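You operate a simulated robot arm through the tools that you are given. There is no shell and no other tool.

You run a simulated two-armed robot. Do the job below in one go: nothing can be reset, and whatever is moved stays where it is left.

TASK
Count out a tray of seed from tin 704 on the white board with holes.
Fine: empty the tin on the board and put it back; tilt the spare seed off, board level again; pull the yellow slide and leave it out, then pull out the wooden drawer with the tray.

The check looks at the end state, three seconds after you hand in, the way a careful person would. Anything else that was tipped, shoved, dropped, spilled or broken makes it a failure.

THE ROBOT
Two 7-joint arms with fingered hands on one trunk that stands fixed in place. Base frame: the origin is at the foot of the trunk, x ahead of it, y to its left, z up. Readings come in m, degrees, newtons and seconds.
The left shoulder is at [0.05, 0.214, 0.869], the right one opposite. With the tool pointing down near the work surface each hand reaches from about 0.38 to 0.88 m from the base axis, measured 20 degrees to its own side. Payload 3 kg a hand.
The tool frame of a hand sits at the grasp point between the pads (the TCP): z along the fingers, y along the line on which they close. The tips reach 0.026 m beyond it. The gripper opens to 0.132 m; its body begins 0.073 m behind the TCP. The gripper is a hand of 3 fingers: y runs from the thumb to the fingers, the wrist lies at [0, 0, -0.229] in the tool frame, and closing takes about 1.5 s.
Orientation is that of the tool frame in the base frame, as [roll, pitch, yaw] about the fixed x, y, z axes, in that order (R = Rz(yaw) Ry(pitch) Rx(roll)). With the fingers straight down and closing along the base's y, the tool's x points along the base's -x, its y along +y and its z along -z.

THE INTERFACE
- The arms move only by the tool move_arm. It takes "left_moves", "right_moves" or both (then of equal length, played together; a hand with none holds still); each is a list of rows, each an object of numbers (a shift or turn left out is 0, a gripper value left out holds the last): "dx", "dy", "dz": the shift along the base's x, y, z in units of 30 mm (1.0 is 30 mm); "ax", "ay", "az": the turn, a rotation vector about the base's x, y, z in units of 4 degrees (1.0 is 4 degrees). In form: [{"dx": .., "dy": .., "dz": .., "ax": .., "ay": .., "az": ..}, ...]. A call has 1 to 20 rows; each row shifts and turns the commanded pose from where the row before left it. "left_claw" and "right_claw" are, for a hand that has rows, the gripper command, from -1 (fully open) to 1 (shut), values between in proportion, set as the call begins (left out, the last holds). A call with a number of a shift or a turn outside -1 to 1 is refused whole. A row lasts 0.2 s, in which the tool goes at most 0.05 m and 8.6 degrees; a call with a longer step from one row to the next is refused whole, and so is a gripper value outside its range. A pose out of reach is approached as far as the arm can. The call stops where the force on the tool passes 50 N (or 10 N more than at its start, if that is more) or the arm is blocked; 0.2 s more then pass. The fingers move at their own pace (about 0.072 m/s each) and stop on an object; they squeeze with about 29 N. The grip force told is the motor's: it shows also when the fingers shut on nothing. Time passes only in rows, and 0.2 s behind the last, so rows that do not move let the fingers close. The reply holds the time, the measured pose of the TCP, the force on the tool along the base axes, the opening and the grip force, in the units named above and with some noise, with the torque about the TCP (base axes, N m) and any sound that the robot's microphone picked up.
- Cameras (640 x 400 px; columns grow to the right, rows downward): "scene" is now at [0.0276, -0.0423, 1.5115]; the picture's right is [-0.47, -0.88, 0.00], its down [-0.50, 0.26, -0.83] and it looks along [0.73, -0.39, -0.56] (base axes); focal length 322 px, centre (320, 200). "left" rides on the left gripper at [-0.062, 0.003, -0.092] in its tool frame; the picture's right is [-0.05, -1.00, 0.00], its down [0.83, -0.04, -0.56] and it looks along [0.55, -0.03, 0.83] (tool axes); focal length 230 px, centre (320, 200). "right" rides on the right gripper at [0.062, 0.003, -0.092] in its tool frame; the picture's right is [-0.05, 1.00, 0.00], its down [-0.83, -0.04, -0.56] and it looks along [-0.55, -0.03, 0.83] (tool axes); focal length 230 px, centre (320, 200). There is no depth. A picture from a camera that has moved, and an enlarged one, comes with that camera's place and axes in the base frame and with its lens.
- grab_frame(camera): a new picture of that camera. It takes no simulated time.
- grasp_type(shape, hand): the hand has 3 fingers and takes this shape, open, in about a second: jaw (thumb against the fingers, like two jaws); tri (thumb and two fingers); tip (a fingertip pinch); poke (one finger out to press); point (the index stretched); flat (the hand flat); cup (the hand cupped); fist (a fist). The gripper value then closes the fingers along that shape, each until it touches; the sizes above hold for jaw. It gives what a move gives, with no picture.
- pan_tilt(pan, tilt): turns the head with the scene camera to pan (to the left, within 86 degrees either way) and tilt (down, from -29 to 69), counted from straight ahead of the robot. It gives what a move gives.
- inspect(camera, box): a new picture of the part [left, top, right, bottom] of that camera's present view, enlarged. It takes no simulated time.
- close_job(): hands the job in; it is judged then, once.

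Nothing tells you positions but the pictures and the camera data. Unless the task says otherwise, let go and move clear before handing in.

The tools are called after "Request:" as name(argument=value, ...) on one line, values as JSON. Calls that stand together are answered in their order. move_arm: Moves the arms, as the interface text tells. Its arguments: {"type":"object","properties":{"left_moves":{"type":"array","items":{"type":"object","properties":{"dx":{"type":"number"},"dy":{"type":"number"},"dz":{"type":"number"},"ax":{"type":"number"},"ay":{"type":"number"},"az":{"type":"number"}}}},"left_claw":{"type":"number"},"right_moves":{"type":"array","items":{"type":"object","properties":{"dx":{"type":"number"},"dy":{"type":"number"},"dz":{"type":"number"},"ax":{"type":"number"},"ay":{"type":"number"},"az":{"type":"number"}}}},"right_claw":{"type":"number"}},"required":[]} The other tools are called the same way: grasp_type (shape, hand) gives the hand a shape; pan_tilt (pan, tilt) turns the head that bears the scene camera; grab_frame (camera) takes a picture; inspect (camera, box) takes an enlarged picture of a part of a camera's view; close_job () hands the job in.

At the start:

```text
time_s: 0.0
left_tool_pos: [0.4347, -0.0384, 1.2022]
left_tcp_rot: [-180.0, 0.0, 152.3]
left_ft_force: [-0.2, 0.5, -0.4]
left_ft_torque: [-0.04, 0.01, 0.02]
left_opening: 0.1317
left_grip_force: 0.0
left_shape: jaw
right_tool_pos: [0.3531, -0.4, 1.2353]
right_tcp_rot: [180.0, 0.0, 152.4]
right_ft_force: [0.3, 0.2, 0.3]
right_ft_torque: [-0.02, 0.02, 0.01]
right_opening: 0.132
right_grip_force: 0.0
right_shape: jaw
head pan, tilt (commanded): [-28.1, 34.2]
```

scene: 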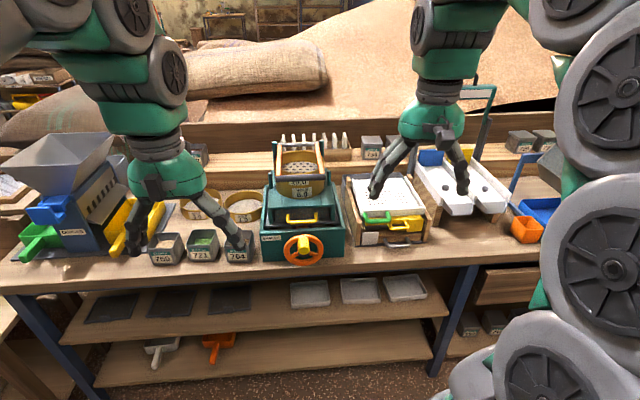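
right: 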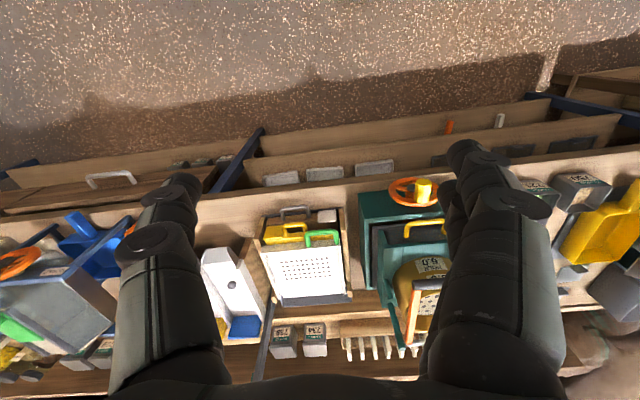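
left: 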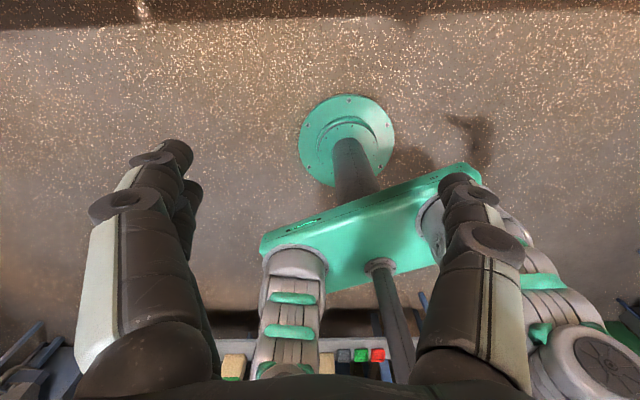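

I see a bench with a mill on the left, tins 760/721/704 near the front edge, a green machine with an orange wheel, the white board with holes (green and yellow handles at its front), and other stuff. I'll look closer before moving.

Request:
inspect(camera="scene", box=[330, 150, 450, 260])

Request:
inspect(camera="scene", box=[120, 180, 280, 280])

Request:
inspect(camera="right", box=[230, 180, 380, 320])

```text
3.64 times, centred on (390, 205) of scene
camera zoom: at [0.0276, -0.0423, 1.5115], right [-0.47, -0.88, 0.0], down [-0.5, 0.26, -0.83], along [0.73, -0.39, -0.56], focal length 1169 px, centre (66, 182)
```

zoom: 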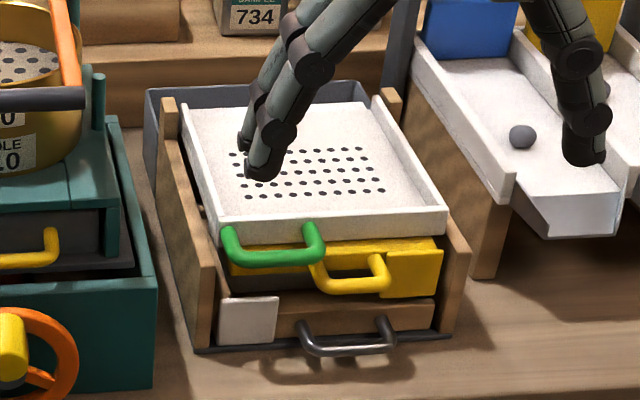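

```text
4.00 times, centred on (200, 230) of scene
camera zoom: at [0.0276, -0.0423, 1.5115], right [-0.47, -0.88, 0.0], down [-0.5, 0.26, -0.83], along [0.73, -0.39, -0.56], focal length 1286 px, centre (800, 80)
```

zoom: 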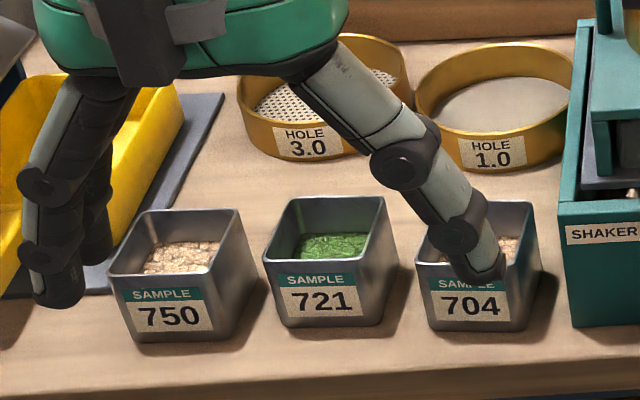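

```text
2.86 times, centred on (305, 250) of right
camera zoom: at [0.2996, -0.3698, 1.3286], right [0.51, 0.86, 0.0], down [0.72, -0.42, 0.56], along [0.48, -0.28, -0.83], focal length 657 px, centre (363, 57)
```

zoom: 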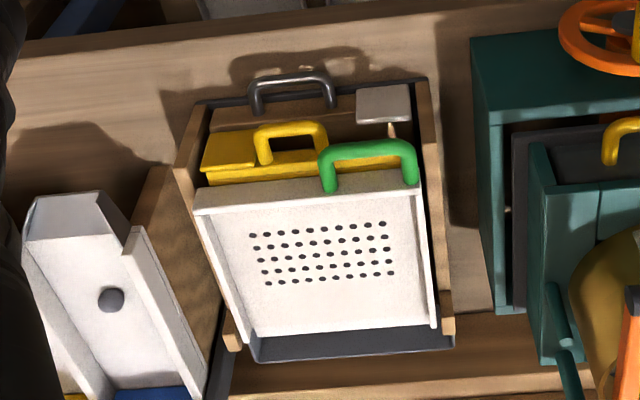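

The board is at roughly (0.55, -0.65, z≈1.0) and tin 704 at about (0.64, -0.14). The hands block the view, so I will first draw both hands back clear of the bench and look again.

Request:
move_arm(left_moves=[{"dx": -0.4, "dy": 1}, {"dx": -0.4, "dy": 1}, {"dx": -0.4, "dy": 1}, {"dx": -0.4, "dy": 1}, {"dx": -0.4, "dy": 1}, {"dx": -0.4, "dy": 1}, {"dx": -0.4, "dy": 1}, {"dx": -0.4, "dy": 1}, {"dx": -0.2, "dy": 1}, {"dx": 0, "dy": 1}], right_moves=[{"dx": -0.3, "dy": -0.5}, {"dx": -0.3, "dy": -0.5}, {"dx": -0.3, "dy": -0.5}, {"dx": -0.3, "dy": -0.5}, {"dx": -0.3, "dy": -0.5}, {"dx": 0, "dy": -0.5}, {"dx": 0, "dy": -0.5}, {"dx": 0, "dy": -0.5}, {"dx": 0, "dy": 0}, {"dx": 0, "dy": 0}])

Request:
grab_frame(camera="scene")

Request:
grab_frame(camera="right")

Request:
grab_frame(camera="left")

```text
time_s: 2.2
left_tool_pos: [0.3317, 0.2633, 1.2013]
left_tcp_rot: [180.0, 0.0, 152.5]
left_ft_force: [-0.3, 0.3, -0.7]
left_ft_torque: [-0.04, 0.03, -0.01]
left_opening: 0.132
left_grip_force: 0.2
left_shape: jaw
right_tool_pos: [0.308, -0.5197, 1.2359]
right_tcp_rot: [179.9, 0.0, 152.2]
right_ft_force: [-0.3, -0.4, -1.6]
right_ft_torque: [-0.01, 0.0, 0.01]
right_opening: 0.1318
right_grip_force: 0.0
right_shape: jaw
head pan, tilt (commanded): [-28.1, 34.2]
```

```text
taken
camera scene: at [0.0276, -0.0423, 1.5115], right [-0.47, -0.88, 0.0], down [-0.5, 0.26, -0.83], along [0.73, -0.39, -0.56], focal length 322 px, centre (320, 200)
```

scene: 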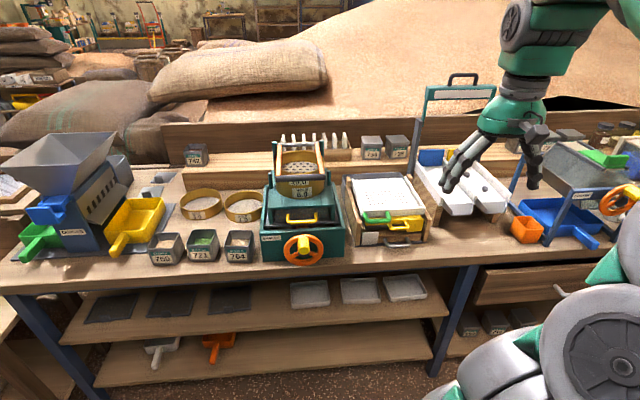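

```text
taken
camera right: at [0.2549, -0.4902, 1.329], right [0.51, 0.86, 0.0], down [0.72, -0.42, 0.56], along [0.48, -0.28, -0.83], focal length 230 px, centre (320, 200)
```

right: 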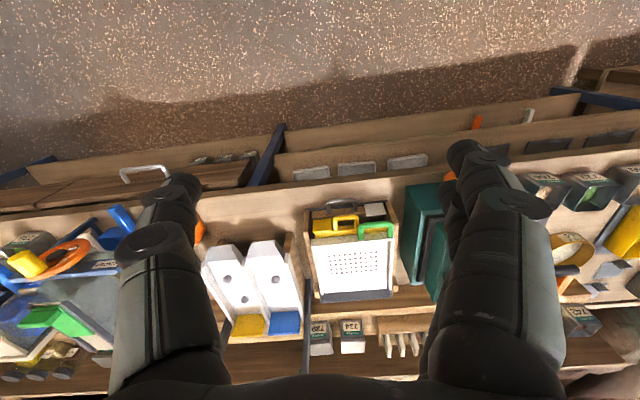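

```text
taken
camera left: at [0.3879, 0.2372, 1.2924], right [-0.42, -0.91, 0.0], down [-0.76, 0.35, 0.56], along [-0.5, 0.23, -0.83], focal length 230 px, centre (320, 200)
```

left: 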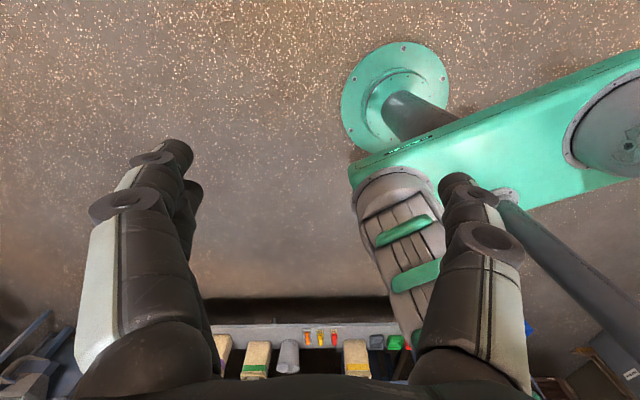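

Request:
inspect(camera="scene", box=[330, 150, 450, 260])

Request:
inspect(camera="scene", box=[140, 190, 280, 280])

Request:
inspect(camera="right", box=[280, 180, 430, 320])

```text
3.64 times, centred on (390, 205) of scene
camera zoom: at [0.0276, -0.0423, 1.5115], right [-0.47, -0.88, 0.0], down [-0.5, 0.26, -0.83], along [0.73, -0.39, -0.56], focal length 1169 px, centre (66, 182)
```

zoom: 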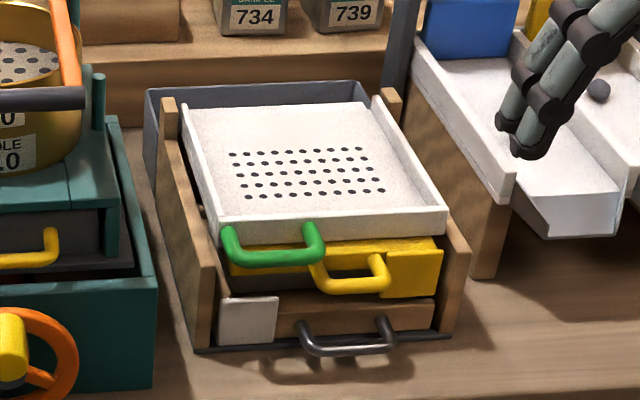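

```text
4.44 times, centred on (210, 235) of scene
camera zoom: at [0.0276, -0.0423, 1.5115], right [-0.47, -0.88, 0.0], down [-0.5, 0.26, -0.83], along [0.73, -0.39, -0.56], focal length 1429 px, centre (809, 44)
```

zoom: 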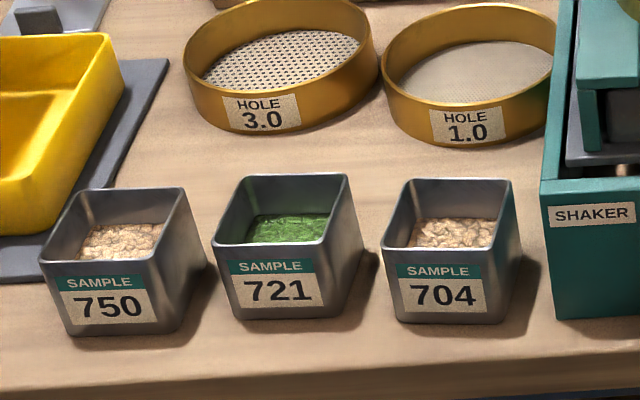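

```text
2.86 times, centred on (355, 250) of right
camera zoom: at [0.2549, -0.4902, 1.329], right [0.51, 0.86, 0.0], down [0.72, -0.42, 0.56], along [0.48, -0.28, -0.83], focal length 657 px, centre (220, 57)
```

zoom: 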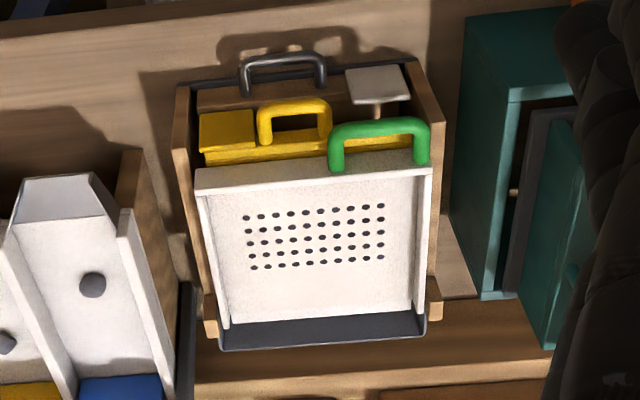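

The bench top comes out at z≈0.80, the board's front wall at about (0.64,-0.63,0.92) with yaw about -24°, and tin 704 at about (0.79,-0.17). I'll bring the right hand's camera closer in front of the counting unit to study its handles.

Request:
move_arm(right_moves=[{"dx": 0.5, "dy": -0.1, "dz": -0.7}, {"dx": 0.5, "dy": -0.1, "dz": -0.7}, {"dx": 0.5, "dy": -0.1, "dz": -0.7}, {"dx": 0.5, "dy": -0.1, "dz": -0.7}, {"dx": 0.5, "dy": -0.1, "dz": -0.7}, {"dx": 0.5, "dy": -0.1, "dz": -0.7}, {"dx": 0.5, "dy": -0.1, "dz": -0.7}, {"dx": 0.5, "dy": -0.1, "dz": -0.7}, {"dx": 0.5, "dy": -0.1, "dz": -0.7}, {"dx": 0.5, "dy": -0.1, "dz": -0.7}])

Request:
grab_frame(camera="right")

Request:
inspect(camera="right", box=[200, 160, 440, 310])

Request:
grab_frame(camera="scene")

```text
time_s: 4.4
left_tool_pos: [0.3321, 0.2625, 1.201]
left_tcp_rot: [-180.0, 0.0, 152.4]
left_ft_force: [0.1, -0.1, -0.2]
left_ft_torque: [0.02, 0.02, -0.01]
left_opening: 0.1319
left_grip_force: 0.1
left_shape: jaw
right_tool_pos: [0.4576, -0.5508, 1.0269]
right_tcp_rot: [-180.0, 0.0, 152.3]
right_ft_force: [0.2, 0.0, -0.8]
right_ft_torque: [-0.02, 0.03, -0.01]
right_opening: 0.132
right_grip_force: 0.0
right_shape: jaw
head pan, tilt (commanded): [-28.1, 34.2]
```

```text
taken
camera right: at [0.4054, -0.5212, 1.1195], right [0.51, 0.86, 0.0], down [0.72, -0.42, 0.56], along [0.48, -0.28, -0.83], focal length 230 px, centre (320, 200)
```

right: 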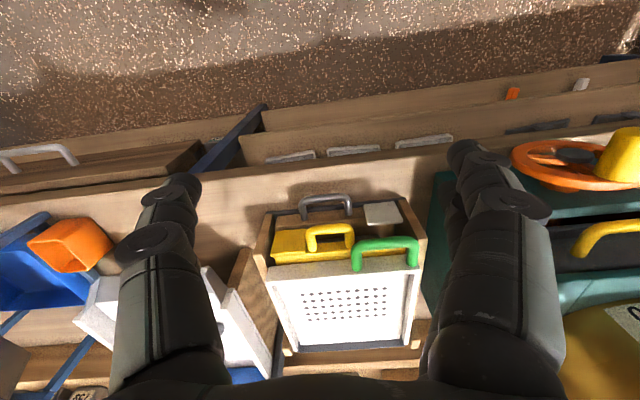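

```text
2.67 times, centred on (320, 235) of right
camera zoom: at [0.4054, -0.5212, 1.1195], right [0.51, 0.86, 0.0], down [0.72, -0.42, 0.56], along [0.48, -0.28, -0.83], focal length 614 px, centre (320, 107)
```

zoom: 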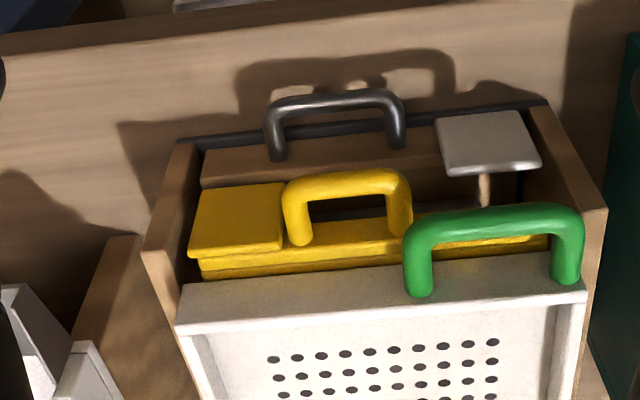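

```text
taken
camera scene: at [0.0277, -0.0423, 1.5115], right [-0.47, -0.88, 0.0], down [-0.5, 0.26, -0.83], along [0.73, -0.39, -0.56], focal length 322 px, centre (320, 200)
```

scene: 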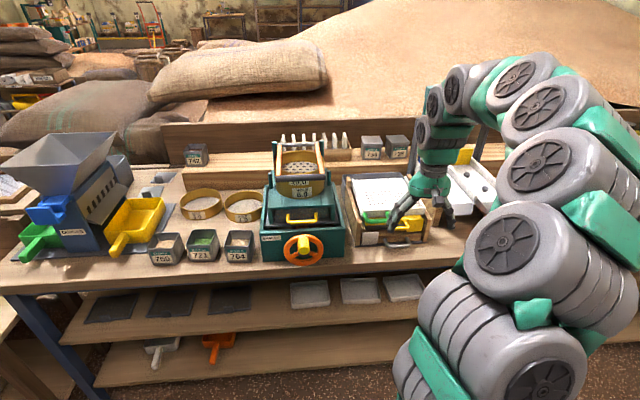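

Request:
inspect(camera="scene", box=[340, 195, 440, 255])

Request:
inspect(camera="right", box=[250, 180, 350, 270])

Request:
inspect(camera="right", box=[330, 190, 430, 270])

```text
6.40 times, centred on (390, 225) of scene
camera zoom: at [0.0277, -0.0423, 1.5115], right [-0.47, -0.88, 0.0], down [-0.5, 0.26, -0.83], along [0.73, -0.39, -0.56], focal length 2058 px, centre (-128, 40)
```

zoom: 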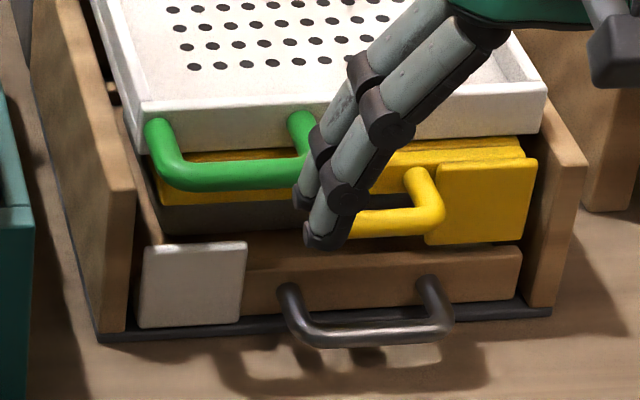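

```text
4.44 times, centred on (300, 225) of right
camera zoom: at [0.4054, -0.5212, 1.1195], right [0.51, 0.86, 0.0], down [0.72, -0.42, 0.56], along [0.48, -0.28, -0.83], focal length 1022 px, centre (409, 89)
```

zoom: 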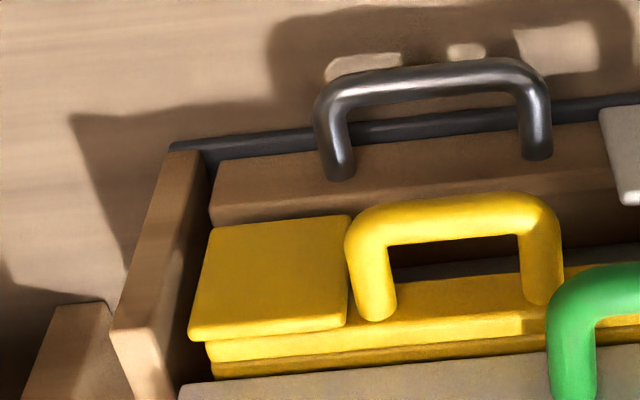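

```text
5.00 times, centred on (380, 230) of right
camera zoom: at [0.4054, -0.5212, 1.1195], right [0.51, 0.86, 0.0], down [0.72, -0.42, 0.56], along [0.48, -0.28, -0.83], focal length 1150 px, centre (20, 50)
```

zoom: 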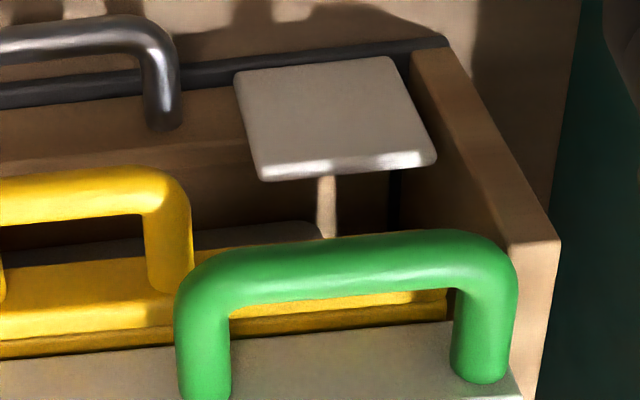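

The unit's parts line up: green handle bar at about (0.62,-0.554,0.915), yellow slide bar at about (0.59,-0.616,0.882), dark drawer bar at about (0.576,-0.613,0.822). Before touching anything, I'll rehearse in free air whether the right hand can point forward and roll over for the pour.

Request:
move_arm(right_moves=[{"dz": 1}, {"dz": 1}, {"dz": 1}, {"dz": 1}, {"dz": 1}, {"dz": 1}])

Request:
move_arm(right_moves=[{"ax": -0.47, "ay": -0.9}, {"ax": -0.47, "ay": -0.9}, {"ax": -0.47, "ay": -0.9}, {"ax": -0.47, "ay": -0.9}, {"ax": -0.47, "ay": -0.9}, {"ax": -0.47, "ay": -0.9}, {"ax": -0.47, "ay": -0.9}, {"ax": -0.47, "ay": -0.9}, {"ax": -0.47, "ay": -0.9}, {"ax": -0.47, "ay": -0.9}, {"ax": -0.47, "ay": -0.9}, {"ax": -0.47, "ay": -0.9}, {"ax": -0.47, "ay": -0.9}, {"ax": -0.47, "ay": -0.9}, {"ax": -0.47, "ay": -0.9}, {"ax": -0.47, "ay": -0.9}])

Request:
grab_frame(camera="scene")

Request:
grab_frame(camera="right")

```text
time_s: 5.8
left_tool_pos: [0.3308, 0.2634, 1.2015]
left_tcp_rot: [-179.9, 0.0, 152.3]
left_ft_force: [-0.3, 0.3, -0.3]
left_ft_torque: [0.01, -0.03, -0.03]
left_opening: 0.132
left_grip_force: 0.0
left_shape: jaw
right_tool_pos: [0.457, -0.5504, 1.2079]
right_tcp_rot: [179.9, -0.1, 152.4]
right_ft_force: [0.1, -0.2, -1.1]
right_ft_torque: [0.01, 0.0, -0.01]
right_opening: 0.1319
right_grip_force: 0.2
right_shape: jaw
head pan, tilt (commanded): [-28.1, 34.2]
```

```text
time_s: 9.2
left_tool_pos: [0.3315, 0.2624, 1.2005]
left_tcp_rot: [180.0, 0.0, 152.4]
left_ft_force: [0.4, 0.0, -0.8]
left_ft_torque: [0.02, -0.02, -0.05]
left_opening: 0.1318
left_grip_force: 0.1
left_shape: jaw
right_tool_pos: [0.4564, -0.5505, 1.206]
right_tcp_rot: [179.8, 65.0, 152.2]
right_ft_force: [-0.7, 0.3, -0.3]
right_ft_torque: [-0.01, 0.02, -0.01]
right_opening: 0.1322
right_grip_force: 0.1
right_shape: jaw
head pan, tilt (commanded): [-28.1, 34.2]
```

```text
taken
camera scene: at [0.0277, -0.0423, 1.5115], right [-0.47, -0.88, 0.0], down [-0.5, 0.26, -0.83], along [0.73, -0.39, -0.56], focal length 322 px, centre (320, 200)
```

scene: 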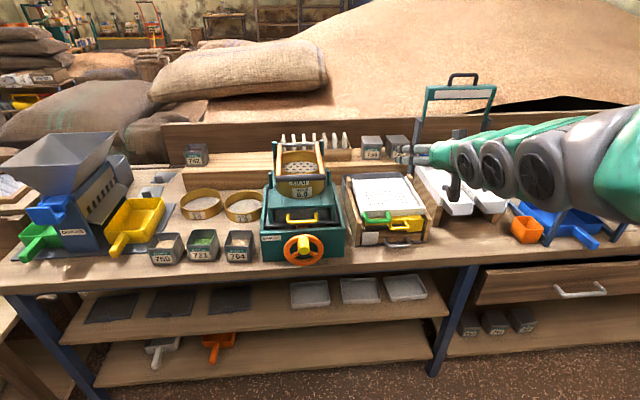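

```text
taken
camera right: at [0.3623, -0.4979, 1.1895], right [0.48, 0.87, 0.05], down [-0.16, 0.03, 0.99], along [0.86, -0.48, 0.15], focal length 230 px, centre (320, 200)
```

right: 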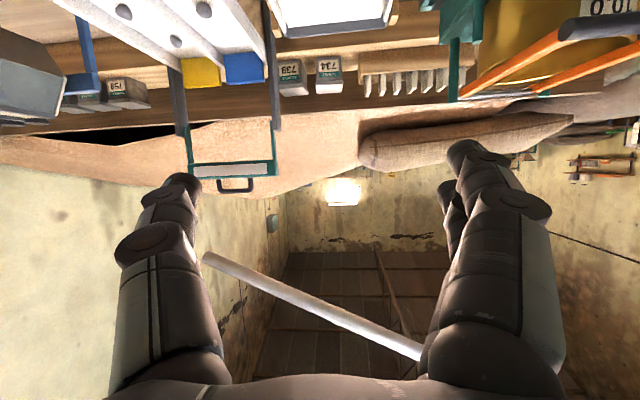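

Request:
move_arm(right_moves=[{"ax": -0.47, "ay": -0.9}, {"ax": -0.47, "ay": -0.9}, {"ax": -0.47, "ay": -0.9}, {"ax": -0.47, "ay": -0.9}, {"ax": -0.47, "ay": -0.9}, {"ax": -0.47, "ay": -0.9}, {"ax": 1, "ay": -0.525}, {"ax": 1, "ay": -0.525}, {"ax": 1, "ay": -0.525}, {"ax": 1, "ay": -0.525}, {"ax": 1, "ay": -0.525}, {"ax": 1, "ay": -0.525}, {"ax": 1, "ay": -0.525}, {"ax": 1, "ay": -0.525}, {"ax": 1, "ay": -0.525}, {"ax": 1, "ay": -0.525}, {"ax": 1, "ay": -0.525}, {"ax": 1, "ay": -0.525}, {"ax": 1, "ay": -0.525}, {"ax": 1, "ay": -0.525}])

Request:
move_arm(right_moves=[{"ax": 1, "ay": -0.525}, {"ax": 1, "ay": -0.525}, {"ax": 1, "ay": -0.525}, {"ax": 1, "ay": -0.525}, {"ax": 1, "ay": -0.525}, {"ax": 1, "ay": -0.525}, {"ax": 1, "ay": -0.525}, {"ax": 1, "ay": -0.525}, {"ax": 1, "ay": -0.525}, {"ax": 1, "ay": -0.525}, {"ax": 1, "ay": -0.525}, {"ax": 1, "ay": -0.525}, {"ax": 1, "ay": -0.525}, {"ax": 1, "ay": -0.525}, {"ax": 1, "ay": -0.525}, {"ax": 1, "ay": -0.525}, {"ax": 1, "ay": -0.525}, {"ax": 1, "ay": -0.525}, {"ax": 1, "ay": -0.525}])

Request:
grab_frame(camera="scene")

```text
time_s: 13.4
left_tool_pos: [0.3322, 0.263, 1.2007]
left_tcp_rot: [-180.0, -0.1, 152.3]
left_ft_force: [0.0, 0.1, -0.6]
left_ft_torque: [0.0, -0.01, -0.02]
left_opening: 0.1318
left_grip_force: 0.1
left_shape: jaw
right_tool_pos: [0.4456, -0.5515, 1.2862]
right_tcp_rot: [92.2, 26.7, 67.7]
right_ft_force: [0.0, -0.6, 0.7]
right_ft_torque: [-0.03, -0.01, -0.01]
right_opening: 0.1317
right_grip_force: 0.1
right_shape: jaw
right hand out of reach, approached as far as the arm can: row 4, 5, 6, 7
head pan, tilt (commanded): [-28.1, 34.2]
```

```text
time_s: 17.4
left_tool_pos: [0.3319, 0.2642, 1.2006]
left_tcp_rot: [-180.0, 0.1, 152.3]
left_ft_force: [0.3, 0.0, -0.8]
left_ft_torque: [0.03, 0.01, -0.01]
left_opening: 0.1318
left_grip_force: 0.0
left_shape: jaw
right_tool_pos: [0.4517, -0.5064, 1.3436]
right_tcp_rot: [84.5, -49.9, 69.9]
right_ft_force: [-1.3, 0.7, -0.4]
right_ft_torque: [0.04, 0.05, -0.02]
right_opening: 0.1317
right_grip_force: 0.1
right_shape: jaw
right hand out of reach, approached as far as the arm can: row 5, 7, 9, 10, 15
head pan, tilt (commanded): [-28.1, 34.2]
```

```text
taken
camera scene: at [0.0277, -0.0422, 1.5115], right [-0.47, -0.88, 0.0], down [-0.5, 0.26, -0.83], along [0.73, -0.39, -0.56], focal length 322 px, centre (320, 200)
```

scene: 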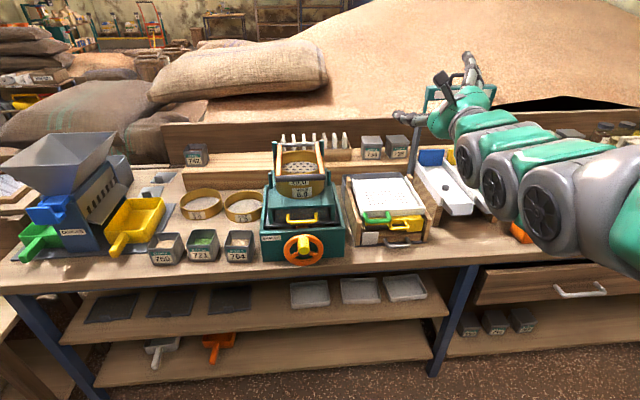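

The roll of about 140° with fingers forward is possible. I'll check that the same posture is reachable above the board (kept high, empty-handed).

Request:
move_arm(right_moves=[{"dx": 0.83, "dy": -0.45, "dz": -0.7}, {"dx": 0.83, "dy": -0.45, "dz": -0.7}, {"dx": 0.83, "dy": -0.45, "dz": -0.7}, {"dx": 0.83, "dy": -0.45, "dz": -0.7}, {"dx": 0.83, "dy": -0.45, "dz": -0.7}, {"dx": 0.83, "dy": -0.45, "dz": -0.7}, {"dx": 0.83, "dy": -0.45, "dz": -0.7}, {"dx": 0.83, "dy": -0.45, "dz": -0.7}, {"dx": 0.83, "dy": -0.45, "dz": -0.7}, {"dx": 0.83, "dy": -0.45, "dz": -0.7}, {}])

Request:
grab_frame(camera="scene")

Request:
grab_frame(camera="right")

```text
time_s: 19.8
left_tool_pos: [0.3324, 0.2638, 1.2005]
left_tcp_rot: [-180.0, 0.0, 152.3]
left_ft_force: [0.1, 0.5, -0.6]
left_ft_torque: [0.02, -0.04, -0.04]
left_opening: 0.1318
left_grip_force: 0.0
left_shape: jaw
right_tool_pos: [0.7018, -0.6406, 1.1342]
right_tcp_rot: [84.2, -49.8, 70.1]
right_ft_force: [0.0, -0.5, 0.2]
right_ft_torque: [0.02, 0.0, 0.01]
right_opening: 0.132
right_grip_force: 0.1
right_shape: jaw
head pan, tilt (commanded): [-28.1, 34.2]
```

```text
taken
camera scene: at [0.0277, -0.0423, 1.5115], right [-0.47, -0.88, 0.0], down [-0.5, 0.26, -0.83], along [0.73, -0.39, -0.56], focal length 322 px, centre (320, 200)
```

scene: 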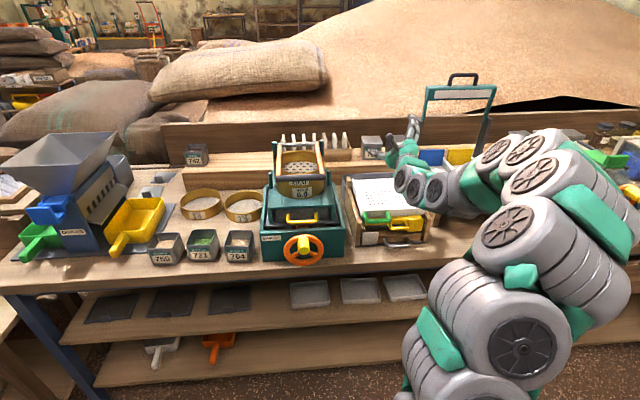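

```text
taken
camera right: at [0.63, -0.5688, 1.1769], right [-0.36, -0.71, 0.6], down [-0.67, -0.25, -0.7], along [0.64, -0.66, -0.39], focal length 230 px, centre (320, 200)
```

right: 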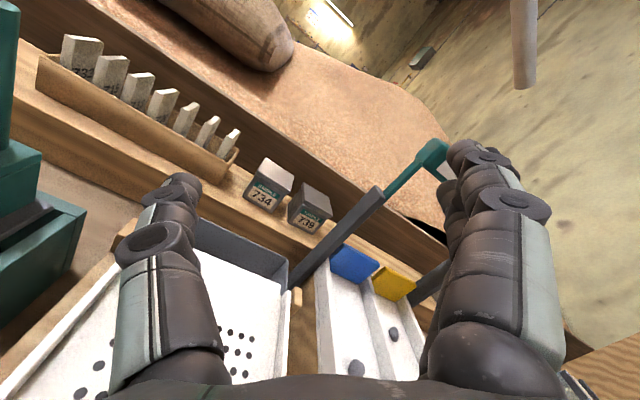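

The posture is reachable over the board. Now I'll look closely at tin 704 to fix its position and heading before grasping.

Request:
inspect(camera="scene", box=[200, 215, 280, 275])

Request:
inspect(camera="scene", box=[145, 215, 225, 275])

```text
6.67 times, centred on (240, 245) of scene
camera zoom: at [0.0277, -0.0423, 1.5115], right [-0.47, -0.88, 0.0], down [-0.5, 0.26, -0.83], along [0.73, -0.39, -0.56], focal length 2143 px, centre (853, -100)
```

zoom: 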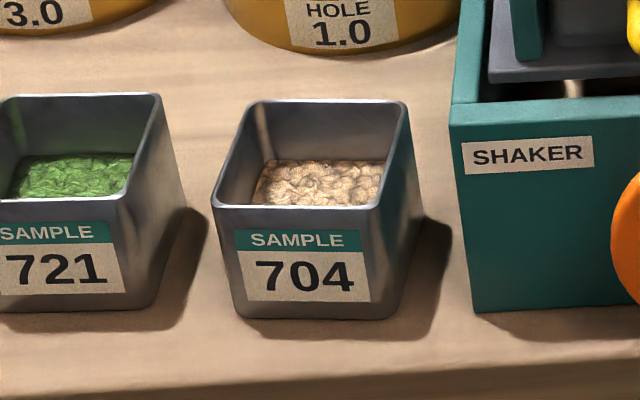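

```text
6.67 times, centred on (185, 245) of scene
camera zoom: at [0.0277, -0.0423, 1.5115], right [-0.47, -0.88, 0.0], down [-0.5, 0.26, -0.83], along [0.73, -0.39, -0.56], focal length 2143 px, centre (1220, -100)
```

zoom: 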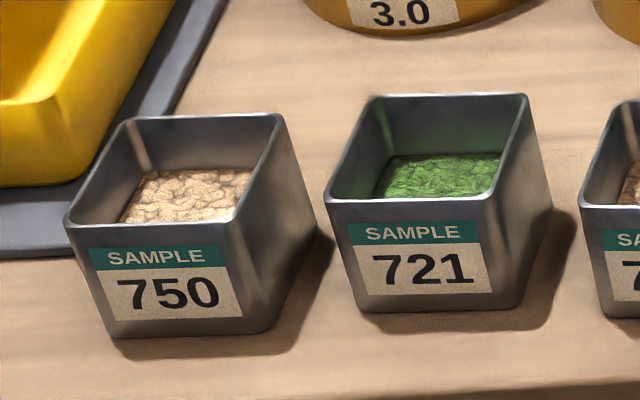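

Tin 704 is about 72 mm square, centred near (0.795,-0.173), heading about -28°, with roughly 38 mm free on each side. I'll retreat from the board, unroll the hand and bring it in front of the tin, partly closed to about 88 mm.

Request:
move_arm(right_claw=-0.33, right_moves=[{"dx": -0.455, "dy": 0.333, "dz": 0.144}, {"dx": -0.455, "dy": 0.333, "dz": 0.144}, {"dx": -0.455, "dy": 0.333, "dz": 0.144}, {"dx": -0.455, "dy": 0.333, "dz": 0.144}, {"dx": -0.455, "dy": 0.333, "dz": 0.144}, {"dx": -0.455, "dy": 0.333, "dz": 0.144}, {"dy": 0.5, "dz": -0.111, "ax": -0.8806, "ay": 0.5578, "az": 0.2298}, {"dy": 0.5, "dz": -0.111, "ax": -0.8806, "ay": 0.5578, "az": 0.2298}, {"dy": 0.5, "dz": -0.111, "ax": -0.8806, "ay": 0.5578, "az": 0.2298}, {"dy": 0.5, "dz": -0.111, "ax": -0.8806, "ay": 0.5578, "az": 0.2298}, {"dy": 0.5, "dz": -0.111, "ax": -0.8806, "ay": 0.5578, "az": 0.2298}, {"dy": 0.5, "dz": -0.111, "ax": -0.8806, "ay": 0.5578, "az": 0.2298}, {"dy": 0.5, "dz": -0.111, "ax": -0.8806, "ay": 0.5578, "az": 0.2298}, {"dy": 0.5, "dz": -0.111, "ax": -0.8806, "ay": 0.5578, "az": 0.2298}, {"dy": 0.5, "dz": -0.111, "ax": -0.8806, "ay": 0.5578, "az": 0.2298}, {"dy": 0.5, "dz": -0.111, "ax": -0.8806, "ay": 0.5578, "az": 0.2298}, {"dy": 0.5, "dz": -0.111, "ax": -0.8806, "ay": 0.5578, "az": 0.2298}, {"dy": 0.5, "dz": -0.111, "ax": -0.8806, "ay": 0.5578, "az": 0.2298}, {"dy": 0.5, "dz": -0.111, "ax": -0.8806, "ay": 0.5578, "az": 0.2298}, {"dy": 0.5, "dz": -0.111, "ax": -0.8806, "ay": 0.5578, "az": 0.2298}])

Request:
move_arm(right_moves=[{"dy": 0.5, "dz": -0.111, "ax": -0.8806, "ay": 0.5578, "az": 0.2298}, {"dy": 0.5, "dz": -0.111, "ax": -0.8806, "ay": 0.5578, "az": 0.2298}, {"dy": 0.5, "dz": -0.111, "ax": -0.8806, "ay": 0.5578, "az": 0.2298}, {"dy": 0.5, "dz": -0.111, "ax": -0.8806, "ay": 0.5578, "az": 0.2298}, {"dy": 0.5, "dz": -0.111, "ax": -0.8806, "ay": 0.5578, "az": 0.2298}, {"dy": 0.5, "dz": -0.111, "ax": -0.8806, "ay": 0.5578, "az": 0.2298}, {"dy": 0.5, "dz": -0.111, "ax": -0.8806, "ay": 0.5578, "az": 0.2298}, {"dy": 0.5, "dz": -0.111, "ax": -0.8806, "ay": 0.5578, "az": 0.2298}, {"dy": 0.5, "dz": -0.111, "ax": -0.8806, "ay": 0.5578, "az": 0.2298}, {"dy": 0.5, "dz": -0.111, "ax": -0.8806, "ay": 0.5578, "az": 0.2298}, {"dy": 0.5, "dz": -0.111, "ax": -0.8806, "ay": 0.5578, "az": 0.2298}, {"dy": 0.5, "dz": -0.111, "ax": -0.8806, "ay": 0.5578, "az": 0.2298}, {"dy": 0.5, "dz": -0.111, "ax": -0.8806, "ay": 0.5578, "az": 0.2298}, {"dy": 0.5, "dz": -0.111, "ax": -0.8806, "ay": 0.5578, "az": 0.2298}, {"dy": 0.5, "dz": -0.111, "ax": -0.8806, "ay": 0.5578, "az": 0.2298}, {"dy": 0.5, "dz": -0.111, "ax": -0.8806, "ay": 0.5578, "az": 0.2298}, {"dy": 0.5, "dz": -0.111, "ax": -0.8806, "ay": 0.5578, "az": 0.2298}, {"dy": 0.5, "dz": -0.111, "ax": -0.8806, "ay": 0.5578, "az": 0.2298}, {"dy": 0.5, "dz": -0.111, "ax": -0.8806, "ay": 0.5578, "az": 0.2298}])

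Request:
grab_frame(camera="scene")

Request:
grab_frame(camera="right")

```text
time_s: 24.0
left_tool_pos: [0.3324, 0.2633, 1.2012]
left_tcp_rot: [-180.0, 0.1, 152.2]
left_ft_force: [-0.2, -0.7, -0.2]
left_ft_torque: [-0.03, 0.01, 0.04]
left_opening: 0.132
left_grip_force: 0.0
left_shape: jaw
right_tool_pos: [0.6373, -0.3507, 1.1646]
right_tcp_rot: [101.0, 6.5, 77.2]
right_ft_force: [-0.3, -0.4, 0.6]
right_ft_torque: [-0.01, 0.05, -0.02]
right_opening: 0.0883
right_grip_force: 0.1
right_shape: jaw
right hand out of reach, approached as far as the arm can: row 10, 11, 12, 13, 14, 16
head pan, tilt (commanded): [-28.1, 34.2]
```

```text
time_s: 28.0
left_tool_pos: [0.3318, 0.2633, 1.2003]
left_tcp_rot: [179.9, -0.1, 152.3]
left_ft_force: [-0.2, -0.9, -0.6]
left_ft_torque: [-0.01, -0.01, 0.02]
left_opening: 0.1319
left_grip_force: 0.1
left_shape: jaw
right_tool_pos: [0.6336, -0.0649, 1.1029]
right_tcp_rot: [179.7, 59.9, 151.7]
right_ft_force: [-0.6, -0.1, -0.4]
right_ft_torque: [0.01, -0.01, 0.02]
right_opening: 0.0883
right_grip_force: 0.0
right_shape: jaw
head pan, tilt (commanded): [-28.1, 34.2]
```

```text
taken
camera scene: at [0.0277, -0.0423, 1.5115], right [-0.47, -0.88, 0.0], down [-0.5, 0.26, -0.83], along [0.73, -0.39, -0.56], focal length 322 px, centre (320, 200)
```

scene: 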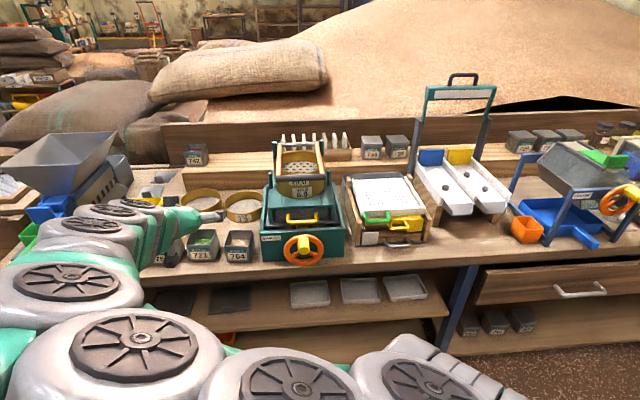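

```text
taken
camera right: at [0.5384, -0.0107, 1.0952], right [0.49, 0.87, 0.05], down [-0.08, -0.01, 1.0], along [0.87, -0.49, 0.06], focal length 230 px, centre (320, 200)
```

right: 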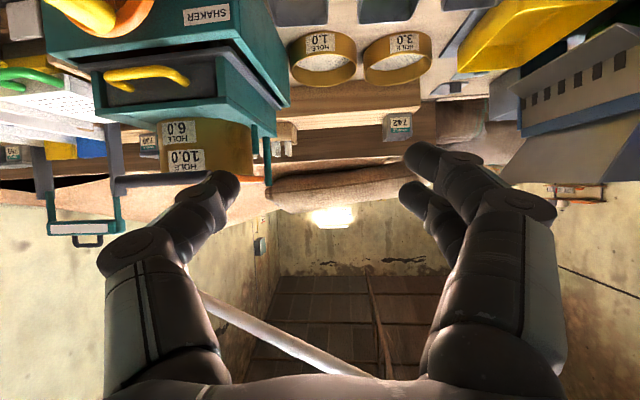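

The hand is at the right attitude (30° below horizontal, heading -28°). I'll lower it in front of tin 704, still about 0.12 m short of it, and check the alignment with the hand camera.

Request:
move_arm(right_moves=[{"dx": 0.128, "dy": -0.144, "dz": -0.83}, {"dx": 0.128, "dy": -0.144, "dz": -0.83}, {"dx": 0.128, "dy": -0.144, "dz": -0.83}, {"dx": 0.128, "dy": -0.144, "dz": -0.83}, {"dx": 0.128, "dy": -0.144, "dz": -0.83}, {"dx": 0.128, "dy": -0.144, "dz": -0.83}, {"dx": 0.128, "dy": -0.144, "dz": -0.83}, {"dx": 0.128, "dy": -0.144, "dz": -0.83}, {"dx": 0.128, "dy": -0.144, "dz": -0.83}, {"dx": 0.128, "dy": -0.144, "dz": -0.83}, {}])

Request:
grab_frame(camera="right")

Request:
grab_frame(camera="scene")

Request:
inspect(camera="scene", box=[160, 200, 280, 275])

```text
time_s: 30.4
left_tool_pos: [0.3328, 0.2624, 1.2]
left_tcp_rot: [-180.0, 0.0, 152.4]
left_ft_force: [-0.2, 0.4, 0.7]
left_ft_torque: [0.0, 0.03, -0.01]
left_opening: 0.1319
left_grip_force: 0.1
left_shape: jaw
right_tool_pos: [0.6736, -0.1086, 0.8524]
right_tcp_rot: [179.6, 60.0, 151.6]
right_ft_force: [0.2, 0.1, -0.1]
right_ft_torque: [0.02, -0.01, 0.01]
right_opening: 0.0883
right_grip_force: 0.1
right_shape: jaw
head pan, tilt (commanded): [-28.1, 34.2]
```

```text
taken
camera right: at [0.5779, -0.055, 0.845], right [0.49, 0.87, 0.05], down [-0.08, -0.01, 1.0], along [0.87, -0.49, 0.06], focal length 230 px, centre (320, 200)
```

right: 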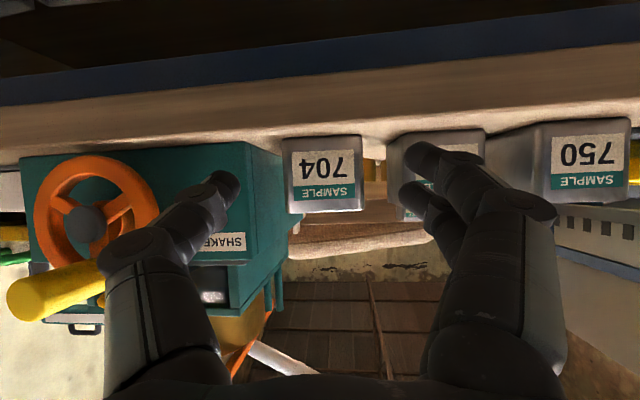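

```text
taken
camera scene: at [0.0277, -0.0423, 1.5115], right [-0.47, -0.88, 0.0], down [-0.5, 0.26, -0.83], along [0.73, -0.39, -0.56], focal length 322 px, centre (320, 200)
```

scene: 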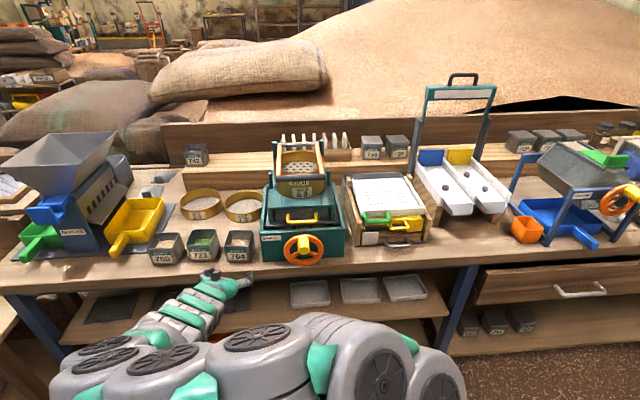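

```text
5.33 times, centred on (220, 238) of scene
camera zoom: at [0.0277, -0.0423, 1.5115], right [-0.47, -0.88, 0.0], down [-0.5, 0.26, -0.83], along [0.73, -0.39, -0.56], focal length 1715 px, centre (853, 0)
```

zoom: 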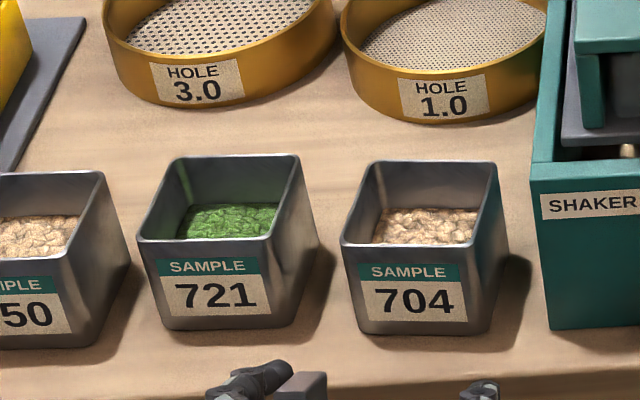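

The tin's position checks out in the hand camera (within a couple of mm) and the fingers straddle it centrally. I'll move in the first 7 cm and look again.

Request:
move_arm(right_moves=[{"dx": 0.412, "dy": -0.217, "dz": -0.04}, {"dx": 0.412, "dy": -0.217, "dz": -0.04}, {"dx": 0.412, "dy": -0.217, "dz": -0.04}, {"dx": 0.412, "dy": -0.217, "dz": -0.04}, {"dx": 0.412, "dy": -0.217, "dz": -0.04}, {}])

Request:
grab_frame(camera="right")

Request:
inspect(camera="scene", box=[180, 200, 300, 275])

```text
time_s: 31.8
left_tool_pos: [0.3314, 0.2636, 1.2009]
left_tcp_rot: [180.0, 0.0, 152.3]
left_ft_force: [0.0, -0.3, 0.4]
left_ft_torque: [-0.02, 0.03, 0.04]
left_opening: 0.1318
left_grip_force: 0.0
left_shape: jaw
right_tool_pos: [0.7351, -0.1429, 0.8469]
right_tcp_rot: [179.7, 60.0, 151.7]
right_ft_force: [0.0, 0.4, 0.3]
right_ft_torque: [0.01, 0.0, -0.01]
right_opening: 0.0882
right_grip_force: 0.1
right_shape: jaw
head pan, tilt (commanded): [-28.1, 34.2]
```

```text
taken
camera right: at [0.6388, -0.088, 0.8395], right [0.49, 0.87, 0.05], down [-0.08, -0.01, 1.0], along [0.87, -0.49, 0.06], focal length 230 px, centre (320, 200)
```

right: 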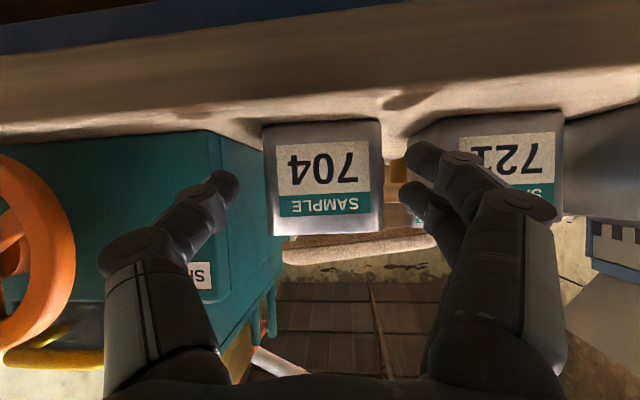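

```text
5.33 times, centred on (240, 238) of scene
camera zoom: at [0.0277, -0.0423, 1.5115], right [-0.47, -0.88, 0.0], down [-0.5, 0.26, -0.83], along [0.73, -0.39, -0.56], focal length 1715 px, centre (747, 0)
```

zoom: 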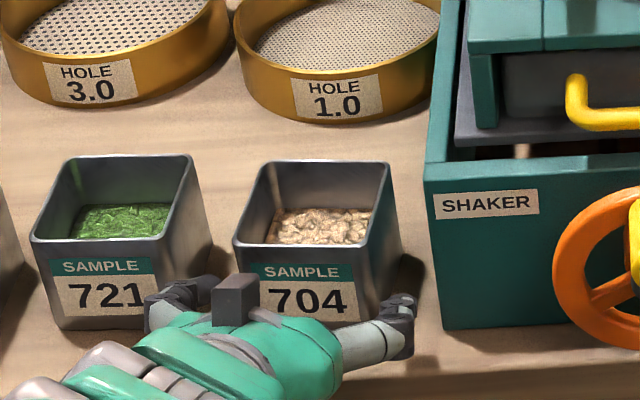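

Request:
move_arm(right_moves=[{"dx": 0.36, "dy": -0.18, "dz": -0.015}, {"dx": 0.36, "dy": -0.18, "dz": -0.015}, {}])

Request:
grab_frame(camera="right")

Request:
inspect(camera="scene", box=[190, 210, 290, 272])

```text
time_s: 32.6
left_tool_pos: [0.3325, 0.2644, 1.202]
left_tcp_rot: [180.0, 0.1, 152.2]
left_ft_force: [-0.4, 0.1, 0.0]
left_ft_torque: [0.03, 0.01, -0.02]
left_opening: 0.132
left_grip_force: 0.1
left_shape: jaw
right_tool_pos: [0.756, -0.1511, 0.8461]
right_tcp_rot: [179.6, 59.9, 151.7]
right_ft_force: [0.2, 0.1, -0.4]
right_ft_torque: [0.01, -0.03, 0.0]
right_opening: 0.0883
right_grip_force: 0.1
right_shape: jaw
head pan, tilt (commanded): [-28.1, 34.2]
```

```text
taken
camera right: at [0.66, -0.0976, 0.8386], right [0.49, 0.87, 0.05], down [-0.08, -0.01, 1.0], along [0.87, -0.49, 0.06], focal length 230 px, centre (320, 200)
```

right: 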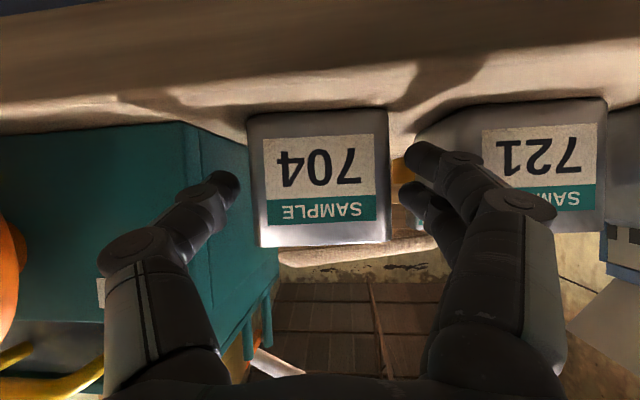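

```text
6.40 times, centred on (240, 241) of scene
camera zoom: at [0.0276, -0.0423, 1.5115], right [-0.47, -0.88, 0.0], down [-0.5, 0.26, -0.83], along [0.73, -0.39, -0.56], focal length 2058 px, centre (832, -62)
```

zoom: 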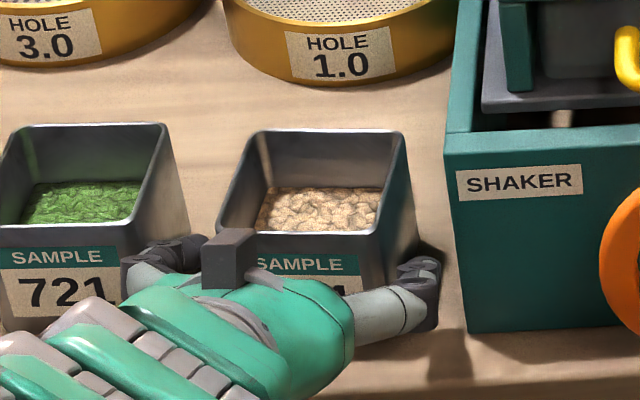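

Request:
move_arm(right_moves=[{"dx": 0.25, "dy": -0.135}, {"dx": 0.25, "dy": -0.135}, {"dx": 0.25, "dy": -0.135}, {}])

Request:
grab_frame(camera="right")

Request:
inspect(camera="scene", box=[190, 210, 290, 272])

```text
time_s: 33.6
left_tool_pos: [0.3316, 0.2642, 1.201]
left_tcp_rot: [-179.9, 0.0, 152.3]
left_ft_force: [-0.1, -0.6, 1.6]
left_ft_torque: [-0.02, 0.01, -0.02]
left_opening: 0.1319
left_grip_force: 0.0
left_shape: jaw
right_tool_pos: [0.7783, -0.1633, 0.8456]
right_tcp_rot: [179.6, 60.0, 151.7]
right_ft_force: [0.8, 0.2, -1.0]
right_ft_torque: [0.0, -0.02, 0.0]
right_opening: 0.0882
right_grip_force: 0.0
right_shape: jaw
head pan, tilt (commanded): [-28.1, 34.2]
```

```text
taken
camera right: at [0.6827, -0.1093, 0.8395], right [0.49, 0.87, 0.05], down [-0.08, -0.01, 1.0], along [0.87, -0.49, 0.06], focal length 230 px, centre (320, 200)
```

right: 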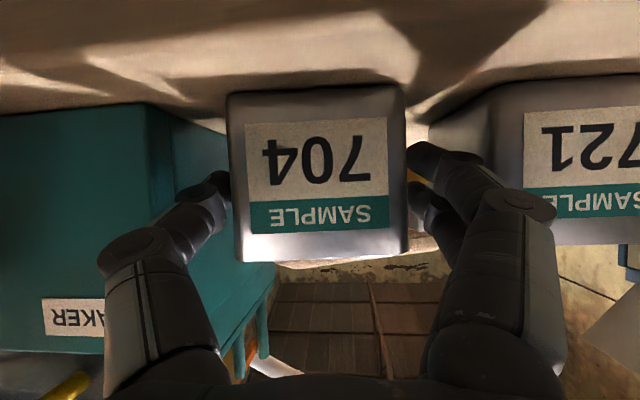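

```text
6.40 times, centred on (240, 241) of scene
camera zoom: at [0.0277, -0.0423, 1.5115], right [-0.47, -0.88, 0.0], down [-0.5, 0.26, -0.83], along [0.73, -0.39, -0.56], focal length 2058 px, centre (832, -62)
```

zoom: 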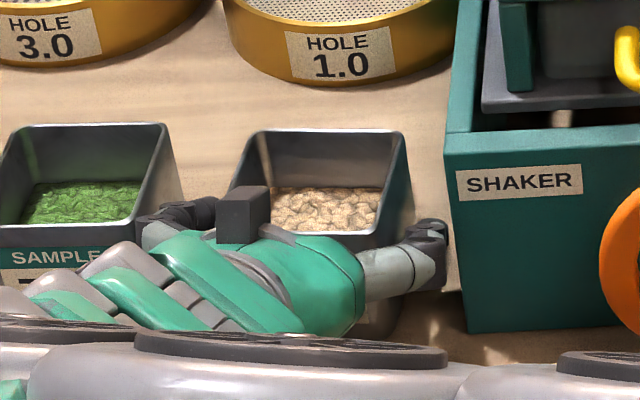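

Fingers are around tin 704 without contact. Closing the grip now.

Request:
move_arm(right_claw=1, right_moves=[{}, {}, {}, {}, {}, {}, {}, {}])

Request:
grab_frame(camera="right")

Request:
inspect(camera="scene", box=[190, 210, 290, 272])

```text
time_s: 35.4
left_tool_pos: [0.3322, 0.2628, 1.2011]
left_tcp_rot: [-180.0, -0.1, 152.3]
left_ft_force: [-0.2, 0.3, -0.1]
left_ft_torque: [0.0, 0.04, -0.02]
left_opening: 0.132
left_grip_force: 0.1
left_shape: jaw
right_tool_pos: [0.7784, -0.1642, 0.8472]
right_tcp_rot: [179.6, 60.0, 151.7]
right_ft_force: [0.2, -0.5, 0.3]
right_ft_torque: [0.05, 0.02, -0.04]
right_opening: 0.0695
right_grip_force: 28.6
right_shape: jaw
head pan, tilt (commanded): [-28.1, 34.2]
```

```text
taken
camera right: at [0.6825, -0.1093, 0.8395], right [0.49, 0.87, 0.05], down [-0.08, -0.01, 1.0], along [0.87, -0.49, 0.06], focal length 230 px, centre (320, 200)
```

right: 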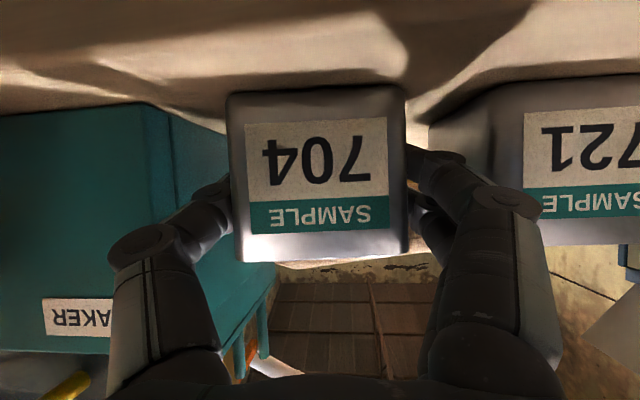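

```text
6.40 times, centred on (240, 241) of scene
camera zoom: at [0.0277, -0.0423, 1.5115], right [-0.47, -0.88, 0.0], down [-0.5, 0.26, -0.83], along [0.73, -0.39, -0.56], focal length 2058 px, centre (832, -62)
```

zoom: 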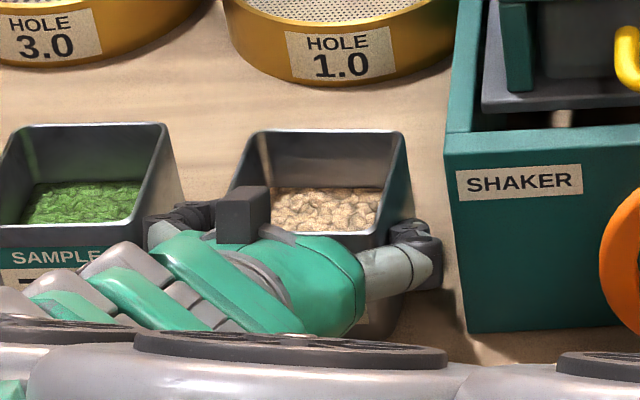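

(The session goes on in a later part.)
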